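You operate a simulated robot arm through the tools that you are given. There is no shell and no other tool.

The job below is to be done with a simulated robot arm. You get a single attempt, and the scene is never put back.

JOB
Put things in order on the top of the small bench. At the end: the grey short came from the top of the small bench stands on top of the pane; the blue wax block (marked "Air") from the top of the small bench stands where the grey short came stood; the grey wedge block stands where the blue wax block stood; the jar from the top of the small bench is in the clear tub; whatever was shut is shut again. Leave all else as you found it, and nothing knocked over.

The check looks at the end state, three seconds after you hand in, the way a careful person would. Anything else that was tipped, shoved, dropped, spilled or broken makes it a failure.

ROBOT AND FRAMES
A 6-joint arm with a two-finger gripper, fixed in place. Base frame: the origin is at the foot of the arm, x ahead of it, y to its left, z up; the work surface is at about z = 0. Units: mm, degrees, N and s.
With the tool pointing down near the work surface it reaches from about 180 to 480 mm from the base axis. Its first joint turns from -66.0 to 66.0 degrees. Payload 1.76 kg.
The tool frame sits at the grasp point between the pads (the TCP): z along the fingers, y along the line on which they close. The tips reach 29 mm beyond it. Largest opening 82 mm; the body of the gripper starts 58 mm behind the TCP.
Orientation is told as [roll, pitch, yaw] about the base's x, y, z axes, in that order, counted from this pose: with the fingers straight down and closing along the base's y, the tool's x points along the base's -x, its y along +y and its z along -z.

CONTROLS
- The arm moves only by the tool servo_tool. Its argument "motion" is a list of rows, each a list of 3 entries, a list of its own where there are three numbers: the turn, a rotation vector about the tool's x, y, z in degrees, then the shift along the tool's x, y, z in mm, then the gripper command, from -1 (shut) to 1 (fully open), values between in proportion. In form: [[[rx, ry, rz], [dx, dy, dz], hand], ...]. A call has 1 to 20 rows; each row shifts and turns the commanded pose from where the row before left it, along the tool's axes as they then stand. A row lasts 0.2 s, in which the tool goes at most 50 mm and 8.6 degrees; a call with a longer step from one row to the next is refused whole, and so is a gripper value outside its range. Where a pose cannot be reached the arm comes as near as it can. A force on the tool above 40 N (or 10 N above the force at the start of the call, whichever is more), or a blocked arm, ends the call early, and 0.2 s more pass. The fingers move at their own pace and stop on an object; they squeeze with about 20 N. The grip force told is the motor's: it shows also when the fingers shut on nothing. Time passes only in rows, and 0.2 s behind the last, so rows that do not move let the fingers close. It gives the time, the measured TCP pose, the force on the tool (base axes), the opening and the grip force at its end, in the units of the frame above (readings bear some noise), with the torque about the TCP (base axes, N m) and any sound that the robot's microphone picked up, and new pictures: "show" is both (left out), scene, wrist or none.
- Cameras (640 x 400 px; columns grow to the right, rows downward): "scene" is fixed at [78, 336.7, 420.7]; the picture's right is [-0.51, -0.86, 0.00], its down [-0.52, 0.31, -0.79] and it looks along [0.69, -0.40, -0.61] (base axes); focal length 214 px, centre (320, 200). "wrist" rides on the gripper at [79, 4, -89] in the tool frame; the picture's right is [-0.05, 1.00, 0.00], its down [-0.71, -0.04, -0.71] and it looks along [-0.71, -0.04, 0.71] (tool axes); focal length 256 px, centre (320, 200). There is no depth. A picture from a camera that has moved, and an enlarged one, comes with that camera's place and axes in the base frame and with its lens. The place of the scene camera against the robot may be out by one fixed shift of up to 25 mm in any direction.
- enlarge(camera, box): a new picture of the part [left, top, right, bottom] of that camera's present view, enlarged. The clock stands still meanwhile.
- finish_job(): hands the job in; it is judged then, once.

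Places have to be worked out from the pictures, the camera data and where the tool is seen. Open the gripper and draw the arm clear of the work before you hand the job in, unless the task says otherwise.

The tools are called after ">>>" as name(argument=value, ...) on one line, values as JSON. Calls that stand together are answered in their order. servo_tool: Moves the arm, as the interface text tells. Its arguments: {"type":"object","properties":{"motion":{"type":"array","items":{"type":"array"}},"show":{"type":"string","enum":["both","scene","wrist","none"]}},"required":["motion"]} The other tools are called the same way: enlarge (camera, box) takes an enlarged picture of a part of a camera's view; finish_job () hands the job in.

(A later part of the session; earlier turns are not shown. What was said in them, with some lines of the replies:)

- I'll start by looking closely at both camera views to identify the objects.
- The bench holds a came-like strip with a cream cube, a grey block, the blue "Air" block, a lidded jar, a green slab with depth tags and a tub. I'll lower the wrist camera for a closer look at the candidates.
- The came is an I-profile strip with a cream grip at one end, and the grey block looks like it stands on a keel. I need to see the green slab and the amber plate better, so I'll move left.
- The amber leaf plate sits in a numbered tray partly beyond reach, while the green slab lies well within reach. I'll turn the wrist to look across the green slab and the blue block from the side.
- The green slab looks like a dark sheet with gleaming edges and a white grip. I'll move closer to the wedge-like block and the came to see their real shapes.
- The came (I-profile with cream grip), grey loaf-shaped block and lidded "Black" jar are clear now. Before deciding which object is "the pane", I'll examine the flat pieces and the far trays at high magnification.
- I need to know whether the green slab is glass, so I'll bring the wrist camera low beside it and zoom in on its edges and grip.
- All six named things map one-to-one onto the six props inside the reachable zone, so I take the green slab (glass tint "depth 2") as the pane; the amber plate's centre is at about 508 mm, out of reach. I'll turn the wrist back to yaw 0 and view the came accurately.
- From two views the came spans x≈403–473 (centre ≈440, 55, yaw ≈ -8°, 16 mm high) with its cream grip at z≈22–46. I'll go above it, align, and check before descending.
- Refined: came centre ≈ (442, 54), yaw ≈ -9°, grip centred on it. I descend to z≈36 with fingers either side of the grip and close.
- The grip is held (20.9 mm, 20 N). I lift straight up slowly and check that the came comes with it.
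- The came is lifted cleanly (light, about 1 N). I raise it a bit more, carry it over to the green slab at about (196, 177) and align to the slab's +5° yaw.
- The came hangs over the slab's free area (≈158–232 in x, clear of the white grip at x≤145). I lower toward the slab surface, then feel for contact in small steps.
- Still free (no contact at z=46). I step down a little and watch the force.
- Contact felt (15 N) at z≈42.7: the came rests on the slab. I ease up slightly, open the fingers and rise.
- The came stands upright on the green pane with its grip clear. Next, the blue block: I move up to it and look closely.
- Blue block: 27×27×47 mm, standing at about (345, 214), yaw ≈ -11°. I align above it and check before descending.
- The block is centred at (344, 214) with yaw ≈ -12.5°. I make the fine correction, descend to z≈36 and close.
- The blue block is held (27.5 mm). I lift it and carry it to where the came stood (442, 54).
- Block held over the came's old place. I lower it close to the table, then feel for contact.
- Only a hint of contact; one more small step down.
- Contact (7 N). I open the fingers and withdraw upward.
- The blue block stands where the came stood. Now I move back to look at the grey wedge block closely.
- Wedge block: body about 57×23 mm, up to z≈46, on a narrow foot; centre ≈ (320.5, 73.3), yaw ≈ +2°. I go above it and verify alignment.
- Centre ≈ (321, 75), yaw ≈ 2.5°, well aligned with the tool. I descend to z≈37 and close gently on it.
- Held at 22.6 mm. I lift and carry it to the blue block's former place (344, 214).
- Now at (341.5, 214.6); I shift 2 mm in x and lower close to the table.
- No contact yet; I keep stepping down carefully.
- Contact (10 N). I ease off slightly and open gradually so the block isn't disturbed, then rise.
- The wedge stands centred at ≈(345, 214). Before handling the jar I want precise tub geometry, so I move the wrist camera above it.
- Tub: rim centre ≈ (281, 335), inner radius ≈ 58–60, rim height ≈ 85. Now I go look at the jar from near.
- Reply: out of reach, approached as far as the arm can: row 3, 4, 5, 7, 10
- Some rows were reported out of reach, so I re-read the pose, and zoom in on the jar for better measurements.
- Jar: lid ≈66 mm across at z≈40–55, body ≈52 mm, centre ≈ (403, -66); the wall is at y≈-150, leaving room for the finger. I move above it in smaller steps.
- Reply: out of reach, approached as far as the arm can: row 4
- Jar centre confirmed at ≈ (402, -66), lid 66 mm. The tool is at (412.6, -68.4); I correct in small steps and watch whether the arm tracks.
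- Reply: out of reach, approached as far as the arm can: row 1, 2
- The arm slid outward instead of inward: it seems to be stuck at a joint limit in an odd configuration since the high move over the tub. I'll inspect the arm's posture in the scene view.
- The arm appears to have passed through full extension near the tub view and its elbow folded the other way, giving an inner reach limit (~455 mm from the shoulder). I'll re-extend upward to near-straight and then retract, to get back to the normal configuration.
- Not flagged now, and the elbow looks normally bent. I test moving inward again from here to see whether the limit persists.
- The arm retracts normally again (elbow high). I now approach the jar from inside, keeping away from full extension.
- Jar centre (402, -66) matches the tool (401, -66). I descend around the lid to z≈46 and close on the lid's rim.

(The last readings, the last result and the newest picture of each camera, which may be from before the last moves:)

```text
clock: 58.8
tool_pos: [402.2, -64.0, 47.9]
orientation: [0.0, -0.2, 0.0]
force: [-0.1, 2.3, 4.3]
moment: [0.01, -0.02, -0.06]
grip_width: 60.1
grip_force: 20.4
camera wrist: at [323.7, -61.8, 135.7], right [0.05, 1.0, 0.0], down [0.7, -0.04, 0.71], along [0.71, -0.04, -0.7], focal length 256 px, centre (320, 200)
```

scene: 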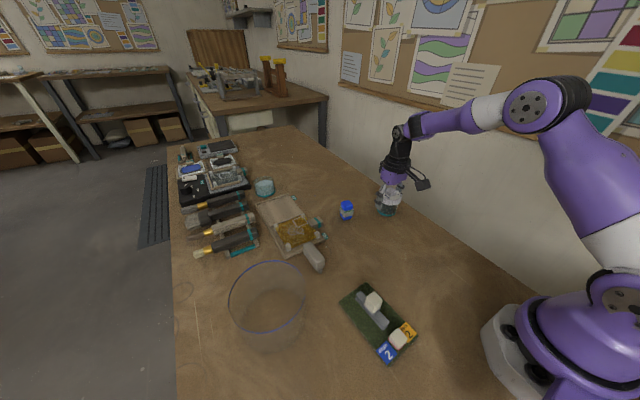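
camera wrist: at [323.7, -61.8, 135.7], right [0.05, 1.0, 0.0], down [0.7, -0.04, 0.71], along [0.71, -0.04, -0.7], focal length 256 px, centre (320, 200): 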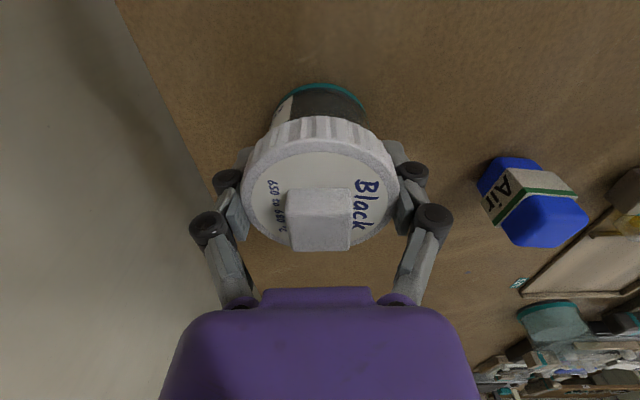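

The fingers hold the lid rim (60 mm, 20 N). I lift only a few millimetres to see whether the jar body comes along with the lid.

>>> servo_tool(motion=[[[0, 0, 0], [0, 0, -2], -1], [[0, 0, 0], [0, 0, -3], -1], [[0, 0, 0], [0, 0, 0], -1]], show="both")

>>> enlarge(camera="wrist", box=[220, 60, 430, 260])

>>> enlarge(camera="scene", box=[365, 175, 425, 225])

```text
clock: 59.6
tool_pos: [401.8, -66.2, 51.3]
orientation: [0.1, -0.2, -0.1]
force: [-0.2, 0.5, -2.3]
moment: [-0.01, -0.02, -0.01]
grip_width: 60.1
grip_force: 20.5
camera wrist: at [323.7, -61.6, 140.8], right [0.05, 1.0, 0.0], down [0.7, -0.04, 0.71], along [0.71, -0.04, -0.7], focal length 256 px, centre (320, 200)
```

scene: 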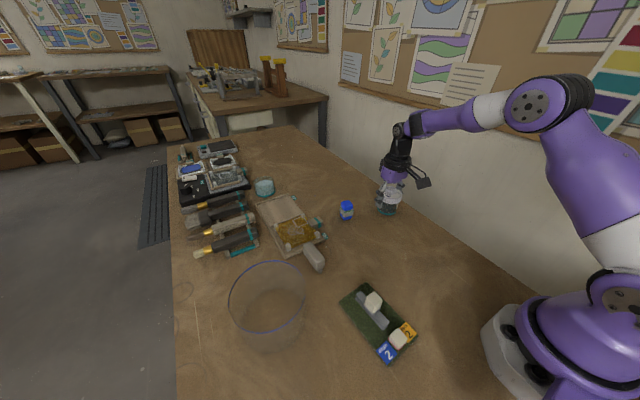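
wrist: 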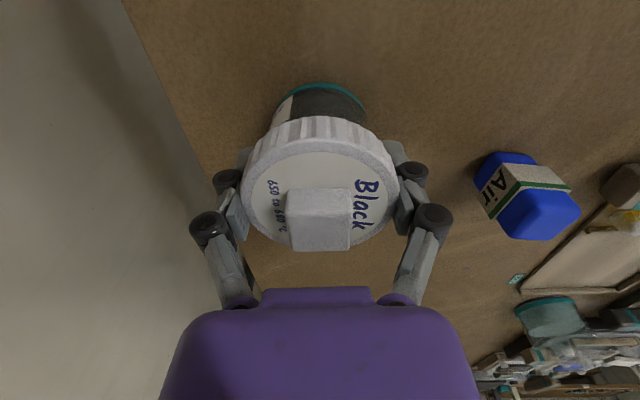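

```text
2.00 times, centred on (325, 160) of wrist
camera zoom: at [323.7, -61.6, 140.8], right [0.05, 1.0, 0.0], down [0.7, -0.04, 0.71], along [0.71, -0.04, -0.7], focal length 512 px, centre (310, 280)
```

zoom: 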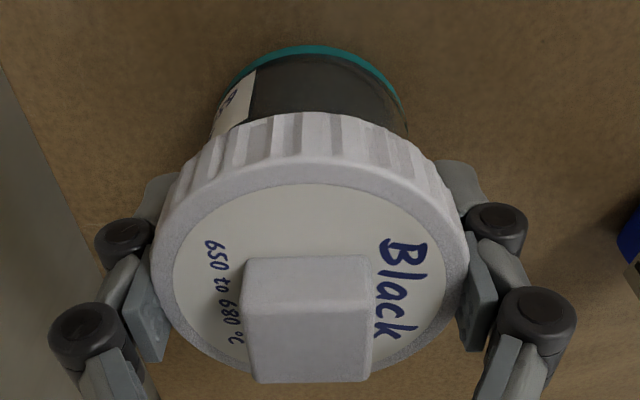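

```text
8.00 times, centred on (395, 200) of scene
camera zoom: at [78.0, 336.7, 420.7], right [-0.51, -0.86, 0.0], down [-0.52, 0.31, -0.79], along [0.69, -0.4, -0.61], focal length 1716 px, centre (-280, 200)
```

zoom: 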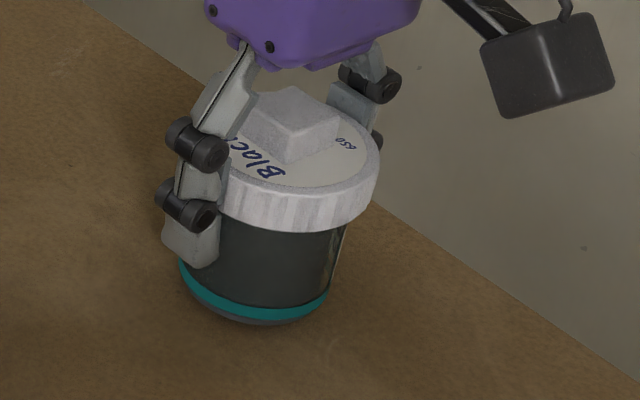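

The whole jar rises with its lid (weight ≈2.3 N, teal base moved with the gripper). But with this deep grip the knuckles reach ±53 mm, too tight for the ~57 mm tub radius, so I set the jar back down and will hold it by the lid's knob instead.

>>> servo_tool(motion=[[[0, 0, 0], [0, 0, 2], -1], [[0, 0, 0], [0, 0, 1.5], -1], [[0, 0, 0], [0, 0, 0], -1]], show="none")

```text
clock: 60.4
tool_pos: [402.6, -64.4, 48.8]
orientation: [0.0, -0.2, 0.0]
force: [-0.6, 0.5, -3.0]
moment: [-0.02, -0.03, 0.01]
grip_width: 60.2
grip_force: 19.3
```

>>> servo_tool(motion=[[[0, 0, 0], [0, 0, 1], -1], [[0, 0, 0], [0, 0, 0.7], -1], [[0, 0, 0], [0, 0, 0], -1]], show="none")

```text
clock: 61.2
tool_pos: [403.4, -65.0, 46.5]
orientation: [0.1, -0.1, 0.0]
force: [-1.6, 4.1, 5.6]
moment: [0.05, 0.1, 0.01]
grip_width: 60.4
grip_force: 20.6
```

The jar is back on the table (contact). I open fully and rise above it.

>>> servo_tool(motion=[[[0, 0, 0], [0, 0, 0], 0.6], [[0, 0, 0], [0, 0, 0], 1], [[0, 0, 0], [0, 0, 0], 1], [[0, 0, 0], [0, 0, -15], 1], [[0, 0, 0], [0, 0, -30], 1], [[0, 0, 0], [0, 0, -35], 1], [[0, 0, 0], [0, 0, 0], 1], [[0, 0, 0], [0, 0, 0], 1]], show="both")

>>> enlarge(camera="wrist", box=[240, 0, 400, 160])

>>> enlarge(camera="scene", box=[365, 175, 425, 225])

```text
clock: 63.0
tool_pos: [402.9, -66.3, 125.4]
orientation: [0.0, -0.2, 0.0]
force: [0.6, 0.5, 1.1]
moment: [0.0, 0.0, -0.01]
grip_width: 82.1
grip_force: 0.0
camera wrist: at [323.4, -62.6, 214.8], right [0.05, 1.0, 0.0], down [0.7, -0.04, 0.71], along [0.71, -0.04, -0.7], focal length 256 px, centre (320, 200)
```

scene: 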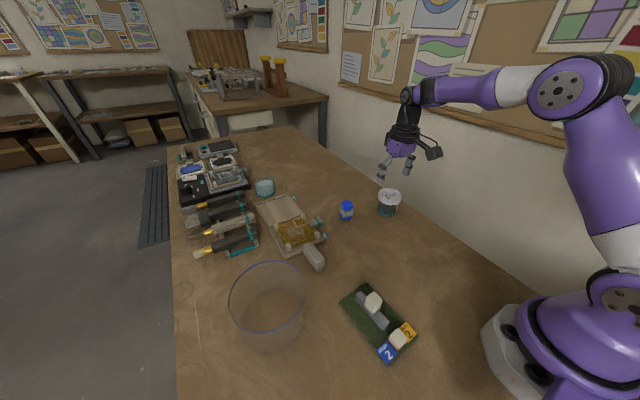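
wrist: 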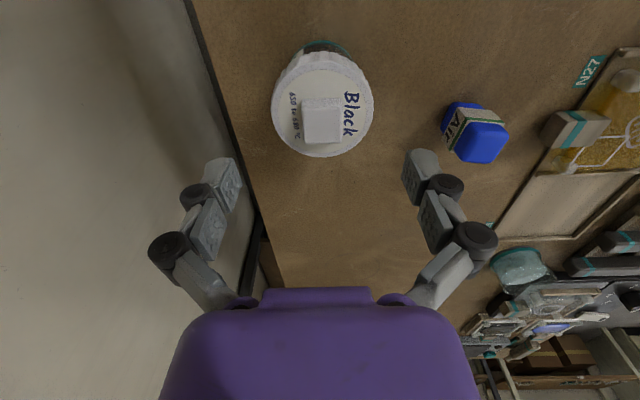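

```text
2.50 times, centred on (320, 80) of wrist
camera zoom: at [323.4, -62.6, 214.8], right [0.05, 1.0, 0.0], down [0.7, -0.04, 0.71], along [0.71, -0.04, -0.7], focal length 640 px, centre (320, 500)
```

zoom: 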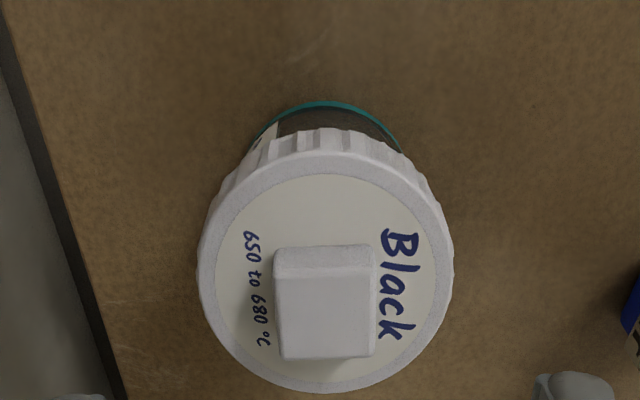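

```text
8.00 times, centred on (395, 200) of scene
camera zoom: at [78.0, 336.7, 420.7], right [-0.51, -0.86, 0.0], down [-0.52, 0.31, -0.79], along [0.69, -0.4, -0.61], focal length 1716 px, centre (-280, 200)
```

zoom: 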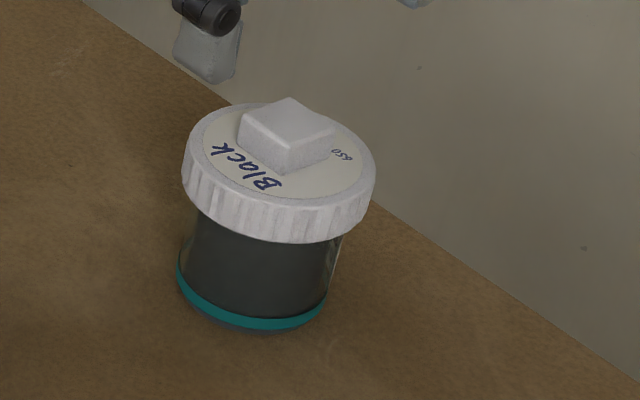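

The jar is unchanged. Its knob (≈23 mm square, z≈68–80) is centred near (398.5, -66). I pre-close to ~40 mm, shift 4 mm in x and descend toward the lid top.

>>> servo_tool(motion=[[[0, 0, 1.5], [4, 0.3, 0], 0], [[0, 0, 0], [0, 0, 10], 0], [[0, 0, 0], [0, 0, 10], 0], [[0, 0, 0], [0, 0, 0], 0], [[0, 0, 0], [0, 0, 0], 0]], show="both")

>>> enlarge(camera="wrist", box=[220, 50, 420, 210])

>>> enlarge(camera="scene", box=[365, 165, 425, 220])

```text
clock: 64.2
tool_pos: [399.1, -65.0, 105.4]
orientation: [0.0, -0.2, -1.6]
force: [0.2, 0.3, 0.3]
moment: [-0.02, -0.02, 0.01]
grip_width: 41.0
grip_force: 0.0
camera wrist: at [319.4, -59.0, 194.4], right [0.08, 1.0, 0.0], down [0.7, -0.06, 0.71], along [0.71, -0.06, -0.7], focal length 256 px, centre (320, 200)
```

scene: 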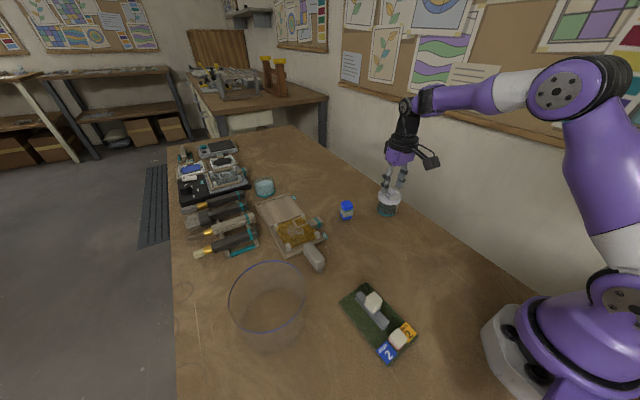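
wrist: 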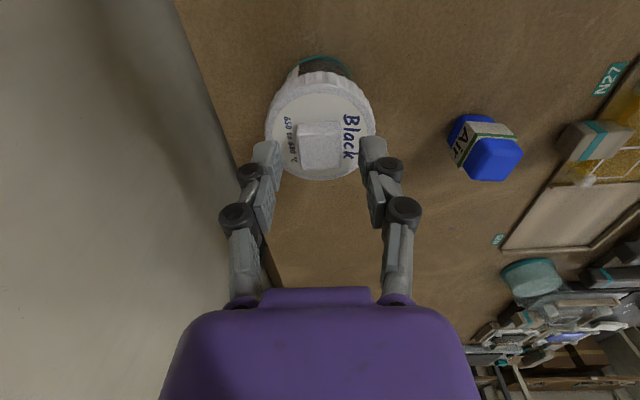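

```text
2.50 times, centred on (320, 130) of wrist
camera zoom: at [319.4, -59.0, 194.4], right [0.08, 1.0, 0.0], down [0.7, -0.06, 0.71], along [0.71, -0.06, -0.7], focal length 640 px, centre (320, 375)
```

zoom: 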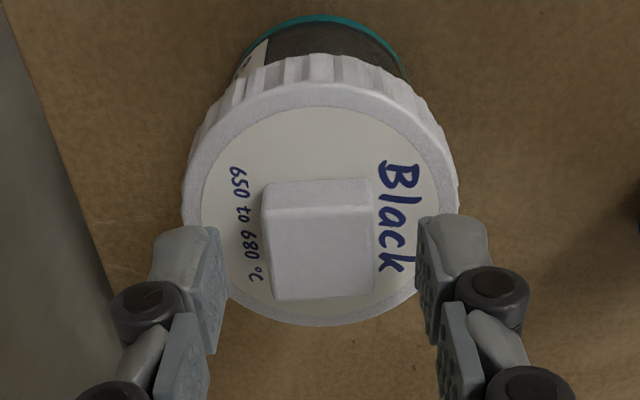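

```text
7.27 times, centred on (395, 192) of scene
camera zoom: at [78.0, 336.7, 420.7], right [-0.51, -0.86, 0.0], down [-0.52, 0.31, -0.79], along [0.69, -0.4, -0.61], focal length 1560 px, centre (-226, 254)
```

zoom: 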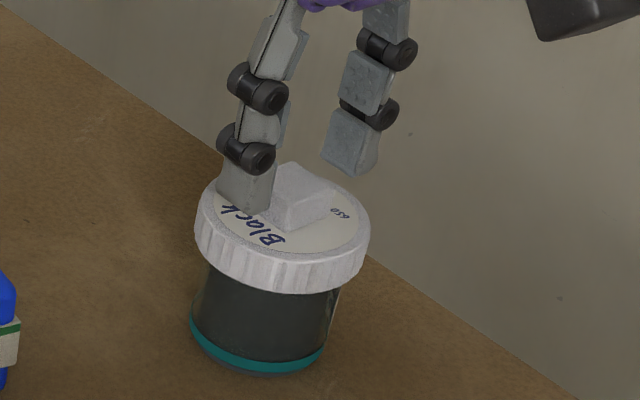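

Fingers straddle the knob nicely (TCP x matches 399). I lower a few millimetres with force checks to get the tips just above the lid top.

>>> servo_tool(motion=[[[0, 0, 0], [0, -1, 2], 0], [[0, 0, 0], [0, 0, 2], 0], [[0, 0, 0], [0, 0, 1.5], 0], [[0, 0, 0], [0, 0, 0], 0]], show="none")

```text
clock: 65.2
tool_pos: [399.2, -66.1, 100.9]
orientation: [0.0, -0.2, -1.6]
force: [0.5, -0.9, 0.1]
moment: [0.01, 0.03, 0.01]
grip_width: 41.1
grip_force: 0.1
```

>>> servo_tool(motion=[[[0, 0, 0], [0, 0, 1.2], 0], [[0, 0, 0], [0, 0, 1.2], 0], [[0, 0, 0], [0, 0, 0], 0]], show="none")

>>> enlarge(camera="scene", box=[372, 170, 412, 205])

```text
clock: 66.0
tool_pos: [398.6, -68.0, 99.9]
orientation: [0.1, -0.1, -1.6]
force: [0.2, 0.0, 0.0]
moment: [0.01, -0.02, -0.02]
grip_width: 41.2
grip_force: 0.0
```

```text
11.43 times, centred on (392, 188) of scene
camera zoom: at [78.0, 336.7, 420.7], right [-0.51, -0.86, 0.0], down [-0.52, 0.31, -0.79], along [0.69, -0.4, -0.61], focal length 2451 px, centre (-503, 343)
```

zoom: 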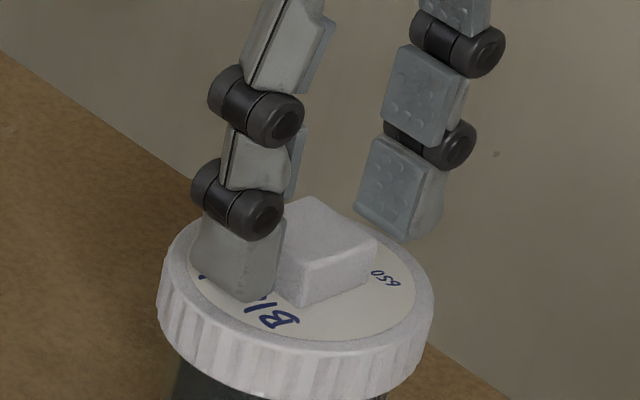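

Still no contact; tips look very near the lid. I continue with 1 mm steps.

>>> servo_tool(motion=[[[0, 0, 0], [0, 0, 1], 0], [[0, 0, 0], [0, 0, 0], 0]], show="none")

>>> servo_tool(motion=[[[0, 0, 0], [0, 0, 1], 0], [[0, 0, 0], [0, 0, 0], 0]], show="none")

```text
clock: 66.6
tool_pos: [398.7, -66.2, 97.2]
orientation: [0.0, -0.2, -1.5]
force: [-0.1, -0.2, -0.1]
moment: [0.02, -0.03, -0.01]
grip_width: 41.1
grip_force: 0.1
```

```text
clock: 67.2
tool_pos: [398.4, -65.8, 96.6]
orientation: [0.0, -0.3, -1.4]
force: [0.1, -0.4, -0.1]
moment: [0.0, -0.01, 0.0]
grip_width: 41.2
grip_force: 0.1
```

>>> servo_tool(motion=[[[0, 0, 0], [0, 0, 1], 0], [[0, 0, 0], [0, 0, 0], 0]], show="none")

>>> servo_tool(motion=[[[0, 0, 0], [0, 0, 1], 0], [[0, 0, 0], [0, 0, 0], 0]], show="none")

```text
clock: 67.8
tool_pos: [397.1, -64.8, 96.5]
orientation: [0.0, -0.2, -1.5]
force: [0.4, 0.7, -0.2]
moment: [0.03, -0.01, -0.01]
grip_width: 41.1
grip_force: 0.0
```

```text
clock: 68.4
tool_pos: [398.1, -65.9, 94.2]
orientation: [0.1, -0.2, -1.5]
force: [0.3, -0.7, -1.0]
moment: [0.02, -0.03, -0.01]
grip_width: 40.8
grip_force: 0.0
```

>>> enlarge(camera="scene", box=[372, 170, 412, 205])

>>> enlarge(camera="wrist", box=[220, 50, 420, 210])

```text
11.43 times, centred on (392, 188) of scene
camera zoom: at [78.0, 336.7, 420.7], right [-0.51, -0.86, 0.0], down [-0.52, 0.31, -0.79], along [0.69, -0.4, -0.61], focal length 2451 px, centre (-503, 343)
```

zoom: 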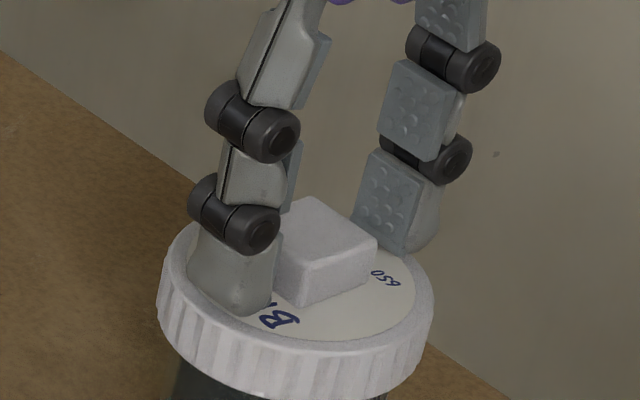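

```text
2.50 times, centred on (320, 130) of wrist
camera zoom: at [319.3, -60.2, 183.6], right [0.08, 1.0, 0.0], down [0.7, -0.06, 0.71], along [0.71, -0.06, -0.7], focal length 640 px, centre (320, 375)
```

zoom: 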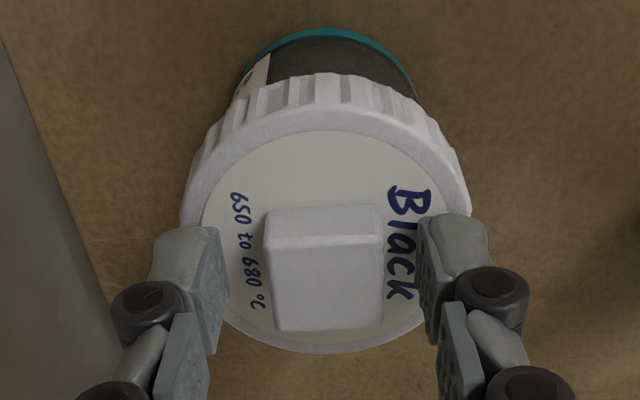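

>>> servo_tool(motion=[[[0, 0, 0], [0, 0, 1], 0], [[0, 0, 0], [0, 0, 0], 0]], show="none")

>>> servo_tool(motion=[[[0, 0, 0], [0, 0, 1], 0], [[0, 0, 0], [0, 0, 0], 0]], show="none")

```text
clock: 69.0
tool_pos: [398.1, -66.4, 92.7]
orientation: [0.0, -0.3, -1.6]
force: [-0.3, 1.0, -0.2]
moment: [0.0, -0.02, -0.04]
grip_width: 41.0
grip_force: 0.1
```

```text
clock: 69.6
tool_pos: [399.1, -65.6, 92.1]
orientation: [0.0, -0.2, -1.5]
force: [-0.4, -0.7, 0.2]
moment: [0.02, -0.02, 0.02]
grip_width: 40.9
grip_force: 0.1
```

>>> servo_tool(motion=[[[0, 0, 0], [0, 0, 1], 0], [[0, 0, 0], [0, 0, 0], 0]], show="none")

>>> servo_tool(motion=[[[0, 0, 0], [0, 0, 1], 0], [[0, 0, 0], [0, 0, 0], 0]], show="none")

```text
clock: 70.2
tool_pos: [399.0, -66.4, 90.3]
orientation: [0.0, -0.3, -1.4]
force: [-1.6, -1.2, 3.9]
moment: [0.0, 0.07, 0.02]
grip_width: 41.0
grip_force: 0.1
```

```text
clock: 70.8
tool_pos: [399.3, -66.5, 92.3]
orientation: [0.0, -0.4, -1.5]
force: [-0.8, -1.2, 10.6]
moment: [-0.01, 0.04, -0.01]
grip_width: 39.5
grip_force: 0.0
```

Contact with the lid top at TCP z≈91.5 (lid top ≈62.5). I back up 2 mm and close on the knob.

>>> servo_tool(motion=[[[0, 0, 0], [0, 0, -2], 0], [[0, 0, 0], [0, 0, 0], 0], [[0, 0, 0], [0, 0, 0], -0.4], [[0, 0, 0], [0, 0, 0], -1], [[0, 0, 0], [0, 0, 0], -1], [[0, 0, 0], [0, 0, 0], -1]], show="both")

>>> enlarge(camera="scene", box=[365, 165, 425, 220])

```text
clock: 72.2
tool_pos: [399.7, -66.4, 92.0]
orientation: [0.0, -0.3, -1.3]
force: [-0.2, 9.9, 22.1]
moment: [0.46, -0.01, 0.02]
grip_width: 22.9
grip_force: 19.5
camera wrist: at [319.8, -60.6, 181.5], right [0.08, 1.0, 0.0], down [0.7, -0.06, 0.71], along [0.71, -0.06, -0.7], focal length 256 px, centre (320, 200)
```

scene: 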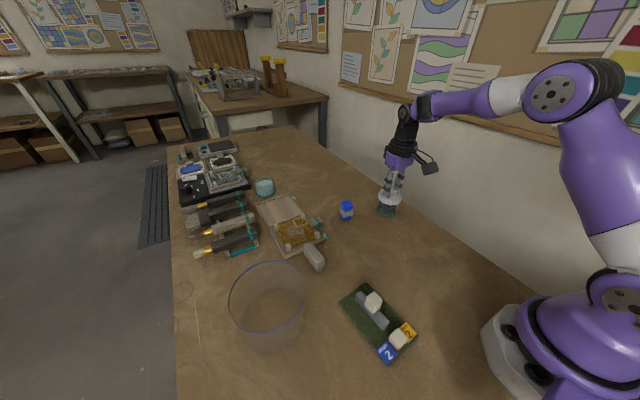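
wrist: 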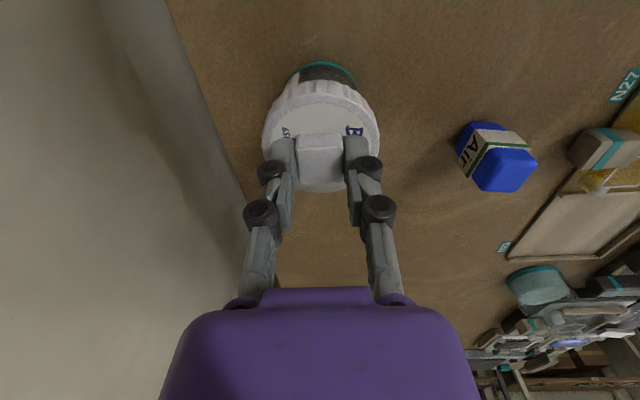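

```text
7.27 times, centred on (395, 192) of scene
camera zoom: at [77.9, 336.7, 420.7], right [-0.51, -0.86, 0.0], down [-0.52, 0.31, -0.79], along [0.69, -0.4, -0.61], focal length 1560 px, centre (-226, 254)
```

zoom: 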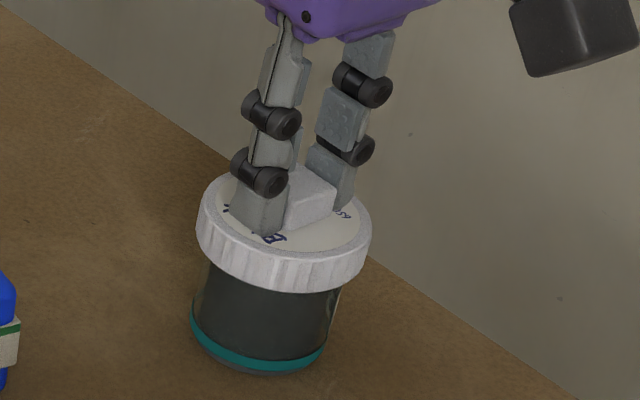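

The knob is held (22.9 mm); closing pushed the tips lightly onto the lid. I lift a few millimetres slowly and check that the jar follows.

>>> servo_tool(motion=[[[0, 0, 0], [0, 0, -1], -1], [[0, 0, 0], [0, 0, -2], -1], [[0, 0, 0], [0, 0, -3], -1], [[0, 0, 0], [0, 0, 0], -1]], show="both")

>>> enlarge(camera="scene", box=[365, 165, 425, 220])

>>> enlarge(camera="wrist", box=[220, 50, 420, 210])

```text
clock: 73.2
tool_pos: [397.9, -65.8, 97.6]
orientation: [0.1, -0.2, -1.5]
force: [-0.7, 0.0, -1.5]
moment: [0.03, 0.02, -0.02]
grip_width: 23.1
grip_force: 20.2
camera wrist: at [319.1, -60.6, 187.6], right [0.08, 1.0, 0.0], down [0.7, -0.06, 0.71], along [0.71, -0.06, -0.71], focal length 256 px, centre (320, 200)
```

scene: 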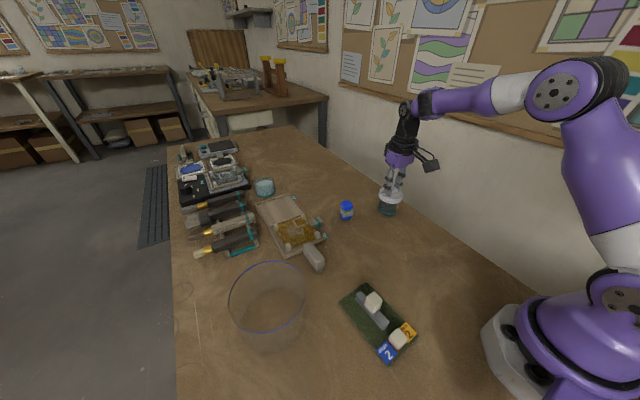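
wrist: 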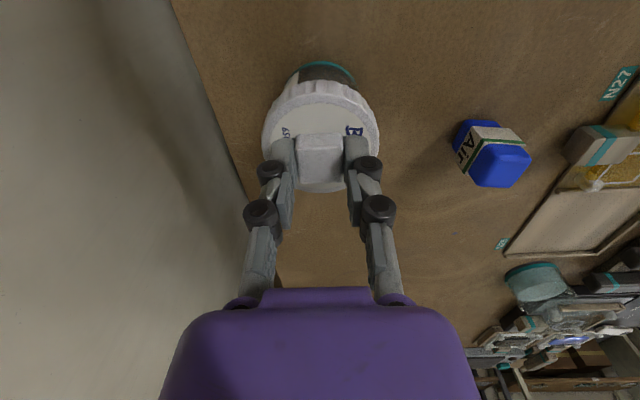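

```text
7.27 times, centred on (395, 192) of scene
camera zoom: at [78.0, 336.7, 420.7], right [-0.51, -0.86, 0.0], down [-0.52, 0.31, -0.79], along [0.69, -0.4, -0.61], focal length 1560 px, centre (-226, 254)
```

zoom: 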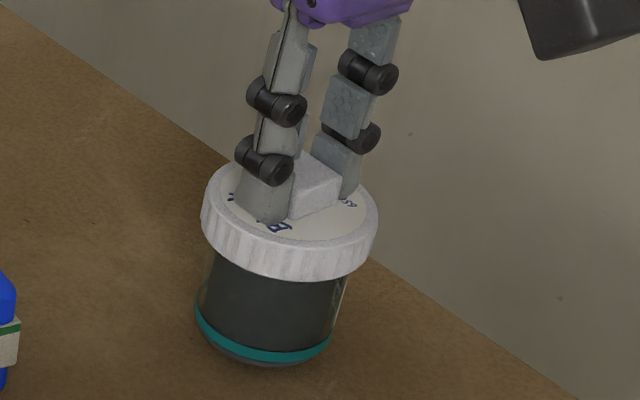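

```text
2.50 times, centred on (320, 130) of wrist
camera zoom: at [319.1, -60.6, 187.6], right [0.08, 1.0, 0.0], down [0.7, -0.06, 0.71], along [0.71, -0.06, -0.71], focal length 640 px, centre (320, 375)
```

zoom: 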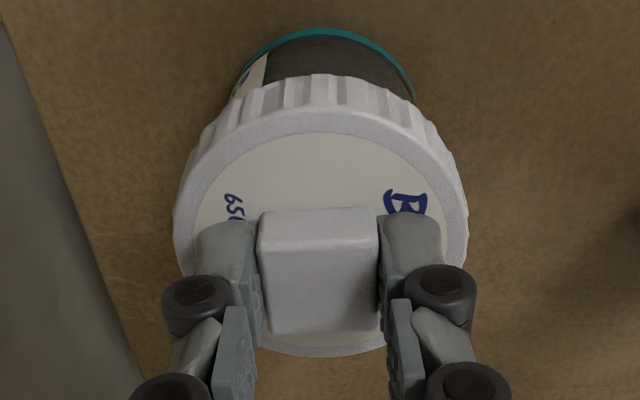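

The jar lifts as one piece by its knob, and now has ample finger clearance for the tub. I raise it to z≈187 and check posture.

>>> servo_tool(motion=[[[0, 0, 0], [0, 0, -10], -1], [[0, 0, 0], [2, 0, -20], -1], [[0, 0, 0], [4, 0, -20], -1], [[0, 0, 0], [4, 0, -20], -1], [[0, 0, 0], [4, 0, -20], -1], [[0, 0, 0], [0, 0, 0], -1]], show="both")

```text
clock: 74.6
tool_pos: [383.1, -65.5, 187.2]
orientation: [-0.1, -0.1, -1.4]
force: [-0.4, -0.7, -2.1]
moment: [-0.03, 0.03, 0.03]
grip_width: 23.0
grip_force: 20.0
camera wrist: at [304.5, -59.3, 277.0], right [0.08, 1.0, 0.0], down [0.7, -0.06, 0.71], along [0.71, -0.06, -0.71], focal length 256 px, centre (320, 200)
```

scene: 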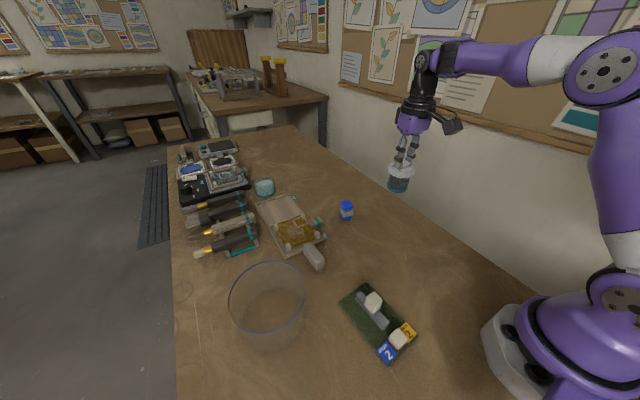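
wrist: 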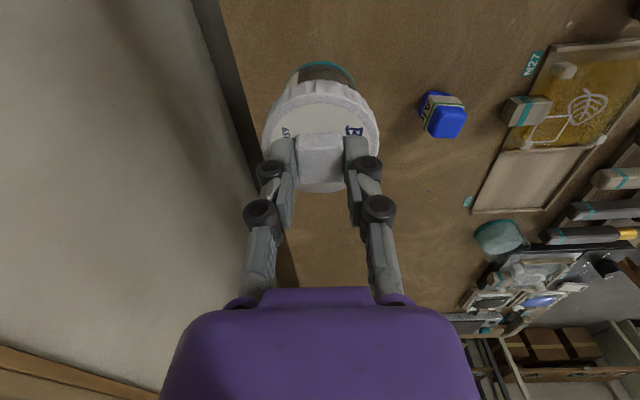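

Jar raised with its bottom around z≈95, elbow posture normal. I sweep it toward the tub in gentle steps, first half.

>>> servo_tool(motion=[[[0, 0, 0], [5, 12, 0], -1], [[0, 0, 0], [9.5, 23.5, 0], -1], [[0, 0, 0], [9.5, 23.5, 0], -1], [[0, 0, 0], [9.5, 23.5, 0], -1], [[0, 0, 0], [9.5, 23.5, 0], -1], [[0, 0, 0], [9.5, 23.5, 0], -1], [[0, 0, 0], [9.5, 23.5, 0], -1], [[0, 0, 0], [9.5, 23.5, 0], -1], [[0, 0, 0], [0, 0, 0], -1]], show="scene")

```text
clock: 76.6
tool_pos: [317.6, 113.7, 187.1]
orientation: [0.0, -0.2, -1.5]
force: [0.0, -0.4, -3.1]
moment: [-0.01, -0.01, 0.01]
grip_width: 22.9
grip_force: 19.9
```

scene: 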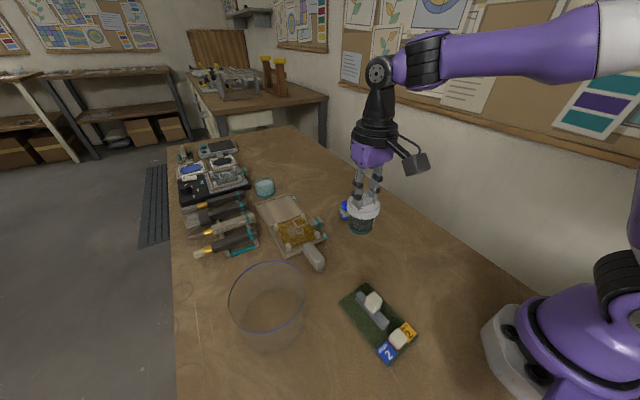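

>>> servo_tool(motion=[[[0, 0, 0], [14.9, 20.2, 0], -1], [[0, 0, 0], [14.9, 20.2, 0], -1], [[0, 0, 0], [14.9, 20.2, 0], -1], [[0, 0, 0], [14.9, 20.2, 0], -1], [[0, 0, 0], [14.9, 20.2, 0], -1], [[0, 0, 0], [14.9, 20.2, 0], -1], [[0, 0, 0], [14.9, 20.2, 0], -1], [[0, 0, 0], [0, 0, 0], -1], [[0, 0, 0], [0, 0, 0], -1]], show="both")

>>> enlarge(camera="scene", box=[200, 200, 400, 340])

```text
clock: 78.6
tool_pos: [217.8, 258.3, 187.9]
orientation: [-0.1, -0.2, -1.5]
force: [-0.3, -0.6, -1.8]
moment: [0.03, 0.02, -0.01]
grip_width: 22.9
grip_force: 20.3
camera wrist: at [137.8, 263.3, 277.5], right [0.08, 1.0, 0.0], down [0.7, -0.06, 0.71], along [0.71, -0.06, -0.7], focal length 256 px, centre (320, 200)
```

scene: 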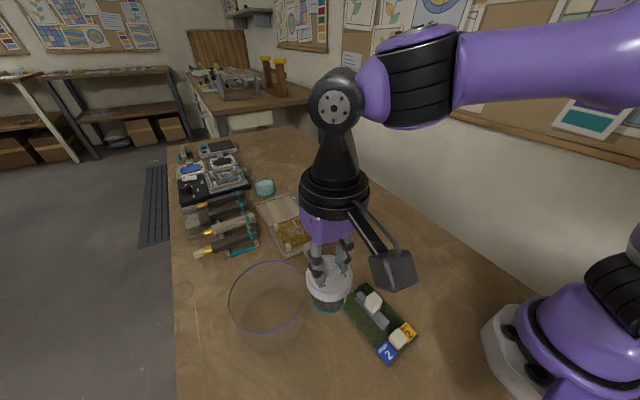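
wrist: 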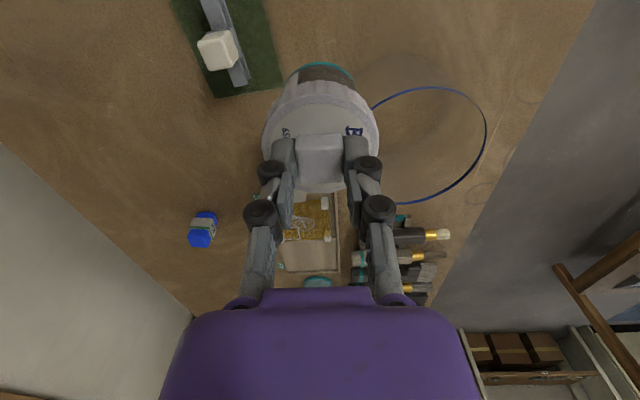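

```text
2.86 times, centred on (300, 270) of scene
camera zoom: at [78.0, 336.7, 420.7], right [-0.51, -0.86, 0.0], down [-0.52, 0.31, -0.79], along [0.69, -0.4, -0.61], focal length 613 px, centre (377, 0)
```

zoom: 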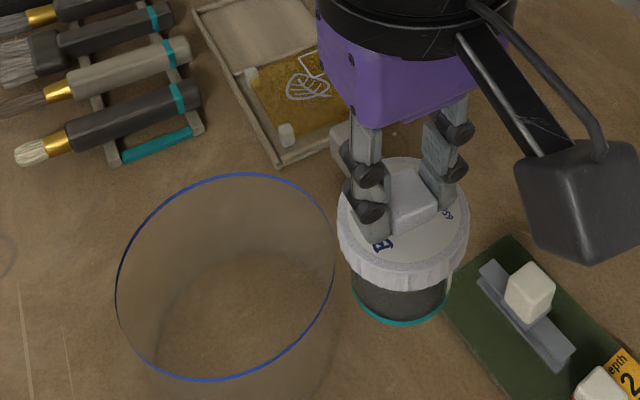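

The rim height works out to ≈85 mm and the jar bottom is at ≈96 mm, so there is about 1 cm clearance. I move in over the tub, slightly to the robot's side of its centre to stay clear of full extension.

>>> servo_tool(motion=[[[0, 0, 0], [-6, 7, -2], -1], [[0, 0, 0], [-11, 14.1, 0], -1], [[0, 0, 0], [-11, 14.1, 0], -1], [[0, 0, 0], [-11, 14.1, 0], -1], [[0, 0, 0], [-11, 14.1, 0], -1], [[0, 0, 0], [-5, 7, 0], -1], [[0, 0, 0], [0, 0, 0], -1], [[0, 0, 0], [0, 0, 0], -1]], show="both")

>>> enlarge(camera="scene", box=[200, 200, 380, 360])

>>> enlarge(camera="wrist", box=[220, 0, 420, 220])

```text
clock: 80.4
tool_pos: [272.9, 327.3, 189.9]
orientation: [0.1, 0.0, -1.5]
force: [0.5, -0.3, -2.2]
moment: [0.0, 0.01, 0.02]
grip_width: 23.1
grip_force: 19.7
camera wrist: at [193.4, 332.3, 278.9], right [0.08, 1.0, 0.0], down [0.7, -0.06, 0.71], along [0.71, -0.06, -0.71], focal length 256 px, centre (320, 200)
```

scene: 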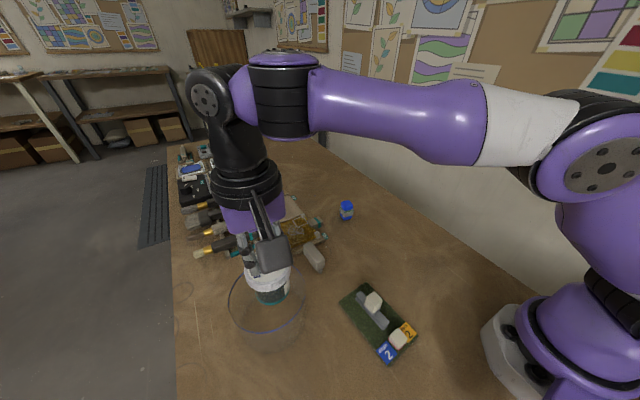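
wrist: 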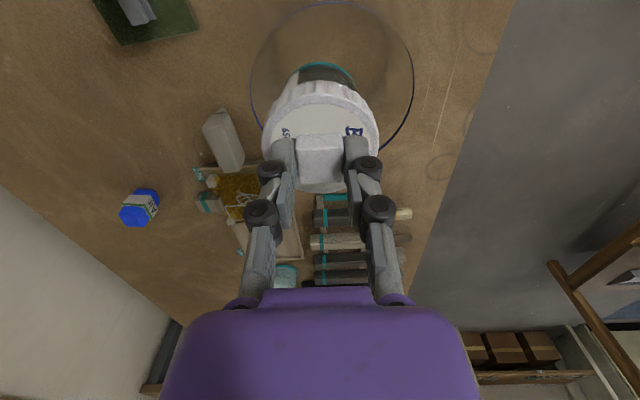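

```text
2.50 times, centred on (290, 280) of scene
camera zoom: at [78.0, 336.7, 420.7], right [-0.51, -0.86, 0.0], down [-0.52, 0.31, -0.79], along [0.69, -0.4, -0.61], focal length 536 px, centre (395, 0)
```

zoom: 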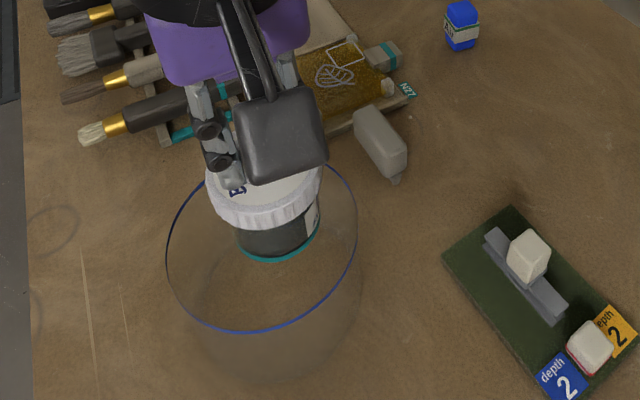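

```text
1.82 times, centred on (320, 110) of wrist
camera zoom: at [193.4, 332.3, 278.9], right [0.08, 1.0, 0.0], down [0.7, -0.06, 0.71], along [0.71, -0.06, -0.71], focal length 465 px, centre (320, 364)
```

zoom: 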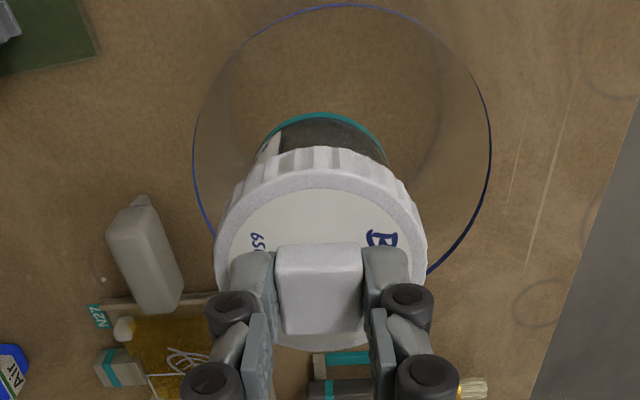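

Tub centre (280, 335), rim radius ≈60 at z≈85; the jar hangs ~10 mm inside of centre with ≥15 mm to the walls all round. I lower it straight down.

>>> servo_tool(motion=[[[0, 0, 0], [0, 0, 10], -1], [[0, 0, 0], [-0.5, 0, 20], -1], [[0, 0, 0], [-0.5, 0, 20], -1], [[0, 0, 0], [0, 0, 20], -1], [[0, 0, 0], [0, 0, 12], -1], [[0, 0, 0], [0, 0, 0], -1]], show="both")

>>> enlarge(camera="scene", box=[200, 220, 360, 370])

```text
clock: 81.8
tool_pos: [273.9, 325.5, 108.6]
orientation: [0.1, -0.2, -1.4]
force: [-0.1, 0.7, -3.2]
moment: [0.0, 0.0, -0.01]
grip_width: 22.9
grip_force: 20.9
camera wrist: at [194.9, 331.7, 197.1], right [0.08, 1.0, 0.0], down [0.7, -0.06, 0.71], along [0.71, -0.06, -0.7], focal length 256 px, centre (320, 200)
```

scene: 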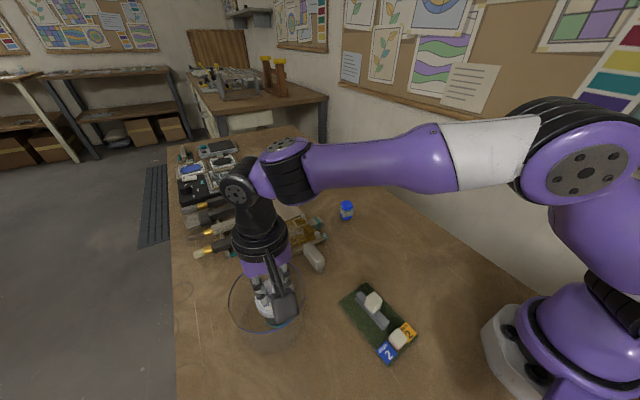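
wrist: 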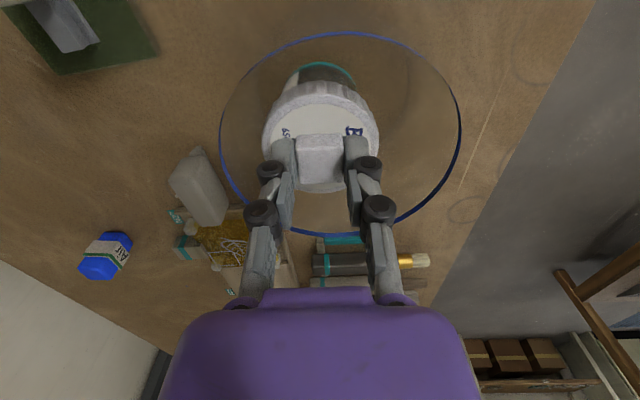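

```text
2.67 times, centred on (280, 295) of scene
camera zoom: at [78.0, 336.7, 420.7], right [-0.51, -0.86, 0.0], down [-0.52, 0.31, -0.79], along [0.69, -0.4, -0.61], focal length 572 px, centre (427, -53)
```

zoom: 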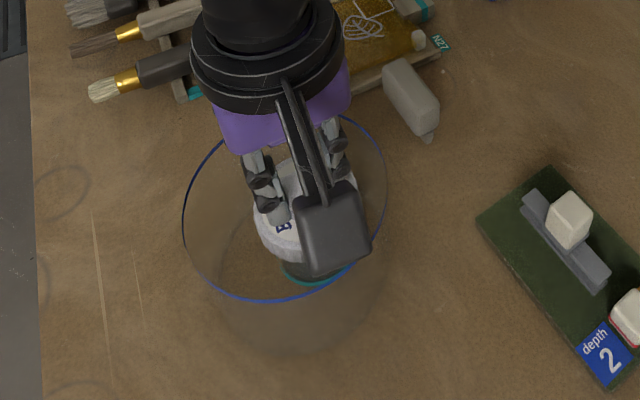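

Jar is inside the tub with clear margins. I continue down gently until the bottom touches.

>>> servo_tool(motion=[[[0, 0, 0], [0, 0, 5], -1], [[0, 0, 0], [0, 0, 4], -1], [[0, 0, 0], [0, 0, 2], -1], [[0, 0, 0], [0, 0, 0], -1]], show="none")

```text
clock: 82.8
tool_pos: [276.0, 326.3, 96.9]
orientation: [0.0, -0.2, -1.5]
force: [-0.8, -0.8, 2.9]
moment: [-0.07, 0.05, 0.0]
grip_width: 23.1
grip_force: 20.1
```

>>> servo_tool(motion=[[[0, 0, 0], [0, 0, 0.7], -1], [[0, 0, 0], [0, 0, 0], -1]], show="both")

>>> enlarge(camera="wrist", box=[200, 0, 470, 250])

```text
clock: 83.4
tool_pos: [274.7, 326.5, 96.2]
orientation: [0.0, -0.2, -1.4]
force: [-2.8, -2.0, 7.4]
moment: [-0.02, 0.11, 0.01]
grip_width: 22.9
grip_force: 20.8
camera wrist: at [195.7, 331.7, 185.4], right [0.08, 1.0, 0.0], down [0.7, -0.06, 0.71], along [0.71, -0.06, -0.7], focal length 256 px, centre (320, 200)
```

scene: 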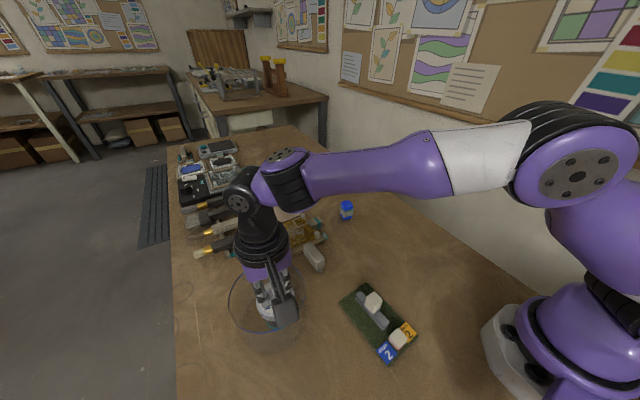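
wrist: 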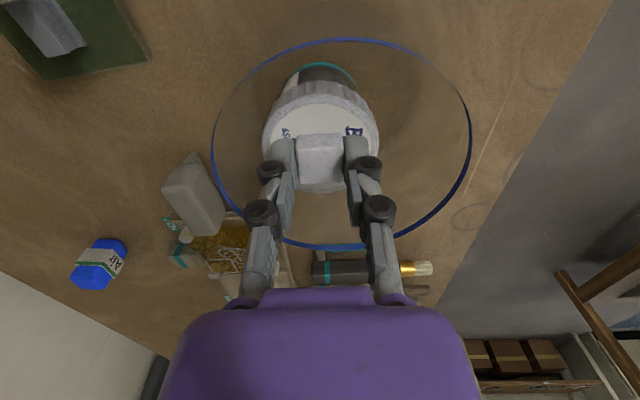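

```text
1.60 times, centred on (335, 125) of wrist
camera zoom: at [195.7, 331.7, 185.4], right [0.08, 1.0, 0.0], down [0.7, -0.06, 0.71], along [0.71, -0.06, -0.7], focal length 410 px, centre (296, 320)
```

zoom: 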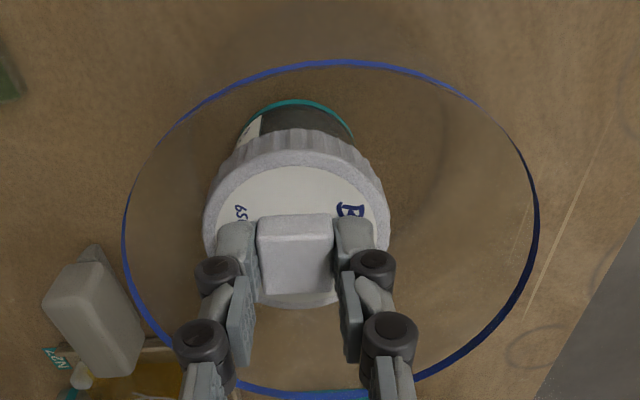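

The jar rests on the tub floor (7 N contact). I ease off, open only slightly (~33 mm, keeping clear of the tub wall) and rise.

>>> servo_tool(motion=[[[0, 0, 0], [0, 0, -0.5], -1], [[0, 0, 0], [0, 0, 0], -0.4], [[0, 0, 0], [0, 0, 0], -0.2], [[0, 0, 0], [0, 0, 0], -0.2], [[0, 0, 0], [0, 0, -6], -0.2], [[0, 0, 0], [0, 0, -14], -0.2], [[0, 0, 0], [0, 0, 0], -0.2]], show="both")

```text
clock: 85.0
tool_pos: [275.0, 327.1, 116.3]
orientation: [0.0, -0.3, -1.5]
force: [0.1, 0.0, 0.5]
moment: [0.05, 0.0, 0.02]
grip_width: 33.2
grip_force: 0.0
camera wrist: at [195.4, 331.7, 205.7], right [0.08, 1.0, 0.0], down [0.7, -0.06, 0.71], along [0.71, -0.06, -0.7], focal length 256 px, centre (320, 200)
```

scene: 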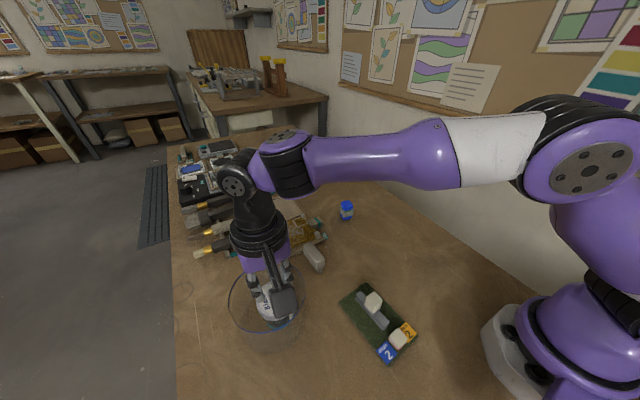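
wrist: 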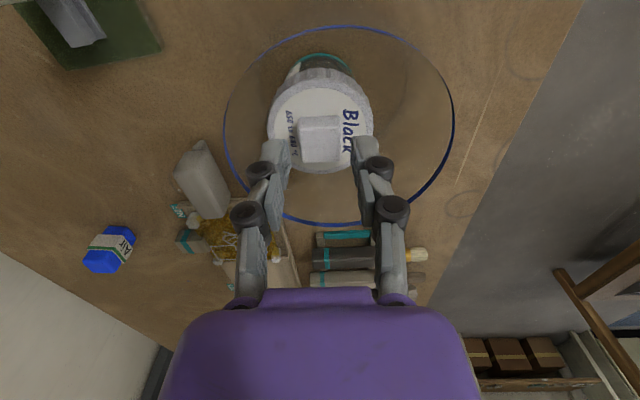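

The jar stands in the tub with its lid on. I rise clear of the rim and withdraw inward to a clear resting pose with the gripper open.

>>> servo_tool(motion=[[[0, 0, 0], [0, 0, -20], -0.2], [[0, 0, 0], [0, 0, -20], -0.2], [[0, 0, 0], [10.2, -29.7, -5], 0.5], [[0, 0, 0], [10.2, -29.7, -5], 1], [[0, 0, 0], [10.2, -29.7, -10], 1], [[0, 0, 0], [10.2, -29.7, -10], 1], [[0, 0, 0], [10.2, -29.7, -10], 1], [[0, 0, 0], [-3, -30, -15], 1], [[0, 0, 0], [-3, -30, -15], 1], [[0, 0, 0], [-3, -30, -15], 1], [[0, 0, 0], [-3, -30, -15], 1], [[0, 0, 0], [0, 0, -15], 1], [[0, 0, 0], [0, 0, 0], 1], [[0, 0, 0], [0, 0, 0], 1]], show="both")

>>> enlarge(camera="scene", box=[200, 190, 440, 380])

>>> enlarge(camera="scene", box=[210, 250, 330, 360])

```text
clock: 88.0
tool_pos: [229.2, 59.9, 270.6]
orientation: [0.1, -0.1, -1.5]
force: [0.3, 0.0, 0.7]
moment: [-0.02, 0.01, -0.04]
grip_width: 81.8
grip_force: 0.1
camera wrist: at [149.3, 65.5, 359.8], right [0.08, 1.0, 0.0], down [0.7, -0.06, 0.71], along [0.71, -0.06, -0.71], focal length 256 px, centre (320, 200)
```

scene: 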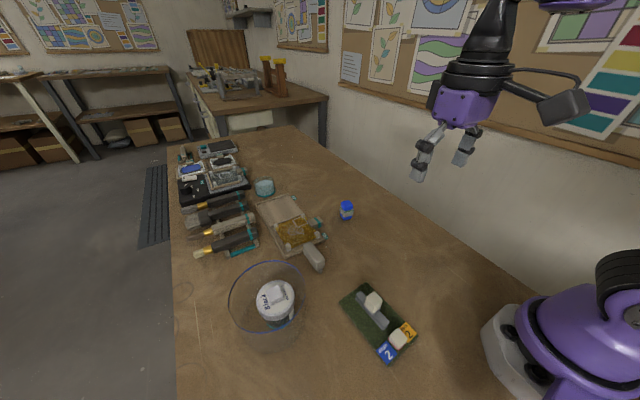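
wrist: 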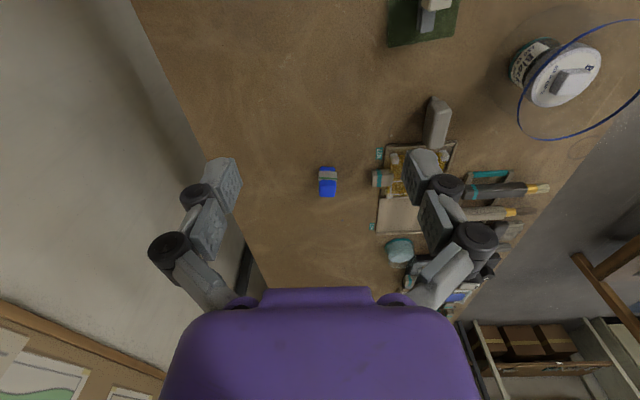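

```text
2.11 times, centred on (320, 285) of scene
camera zoom: at [78.0, 336.7, 420.7], right [-0.51, -0.86, 0.0], down [-0.52, 0.31, -0.79], along [0.69, -0.4, -0.61], focal length 452 px, centre (320, 21)
```

zoom: 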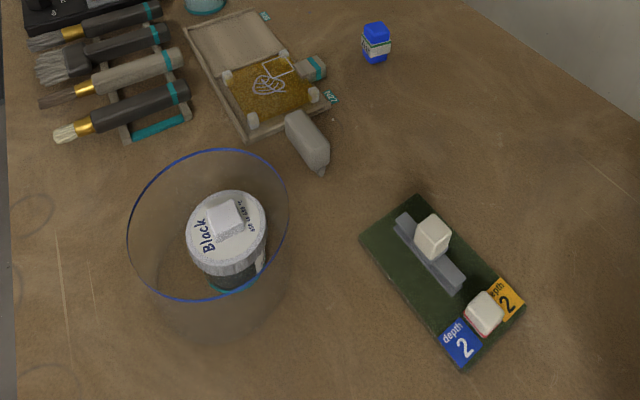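

```text
3.64 times, centred on (270, 305) of scene
camera zoom: at [78.0, 336.7, 420.7], right [-0.51, -0.86, 0.0], down [-0.52, 0.31, -0.79], along [0.69, -0.4, -0.61], focal length 780 px, centre (502, -182)
```

zoom: 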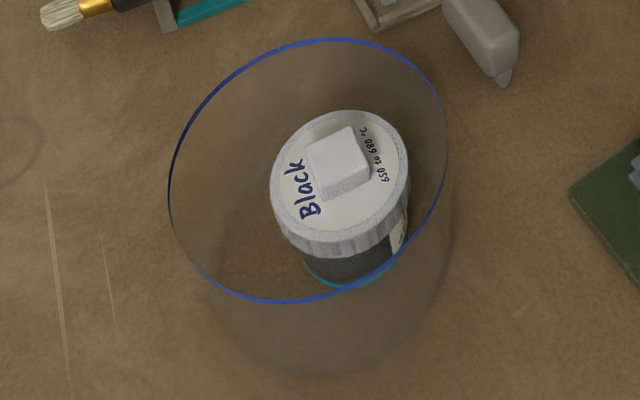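

All four items are in place: the came stands on the green pane, the blue block stands where the came was, and the wedge stands where the blue block was. The lidded jar is in the tub. The tub, slab and everything else look unmoved, and the arm is clear with the gripper open, so I hand in.

>>> finish_job()

```text
The job is handed in.
```

I finished the arrangement and handed it in, but one choice was a judgement call: I took "the pane" to be the green slab with the "depth 2" tags. There is also an amber glass plate in tray N27. I ruled it out because its centre is about 508 mm from the base, beyond the stated 480 mm reach. If the amber plate was meant, the came is in the wrong place.

| Item | Where it stands now | How it got there |
|---|---|---|
| Grey short came | On the green slab, upright, clear of the white grip | Moved by its cream grip |
| Blue "Air" block | Where the came stood, about (442, 54) mm | Lifted and set down upright |
| Grey wedge block | Where the blue block stood, about (345, 214) mm | Lifted and set down on its narrow foot; it looked steady in the last pictures |
| Jar | In the clear tub, upright, lid on | Lifted by the lid's knob |

- **Extra handling of the jar:** I first lifted it a few millimetres by the lid rim, then set it back down where it was. That grip would have been too wide inside the tub, so I switched to the knob.
- **Anything shut:** the jar's lid was the only shut thing I handled, and it stayed on throughout.
- **Everything else:** in the final pictures the tub and the slab looked unmoved, and nothing had been tipped. I left the arm clear with the gripper open.
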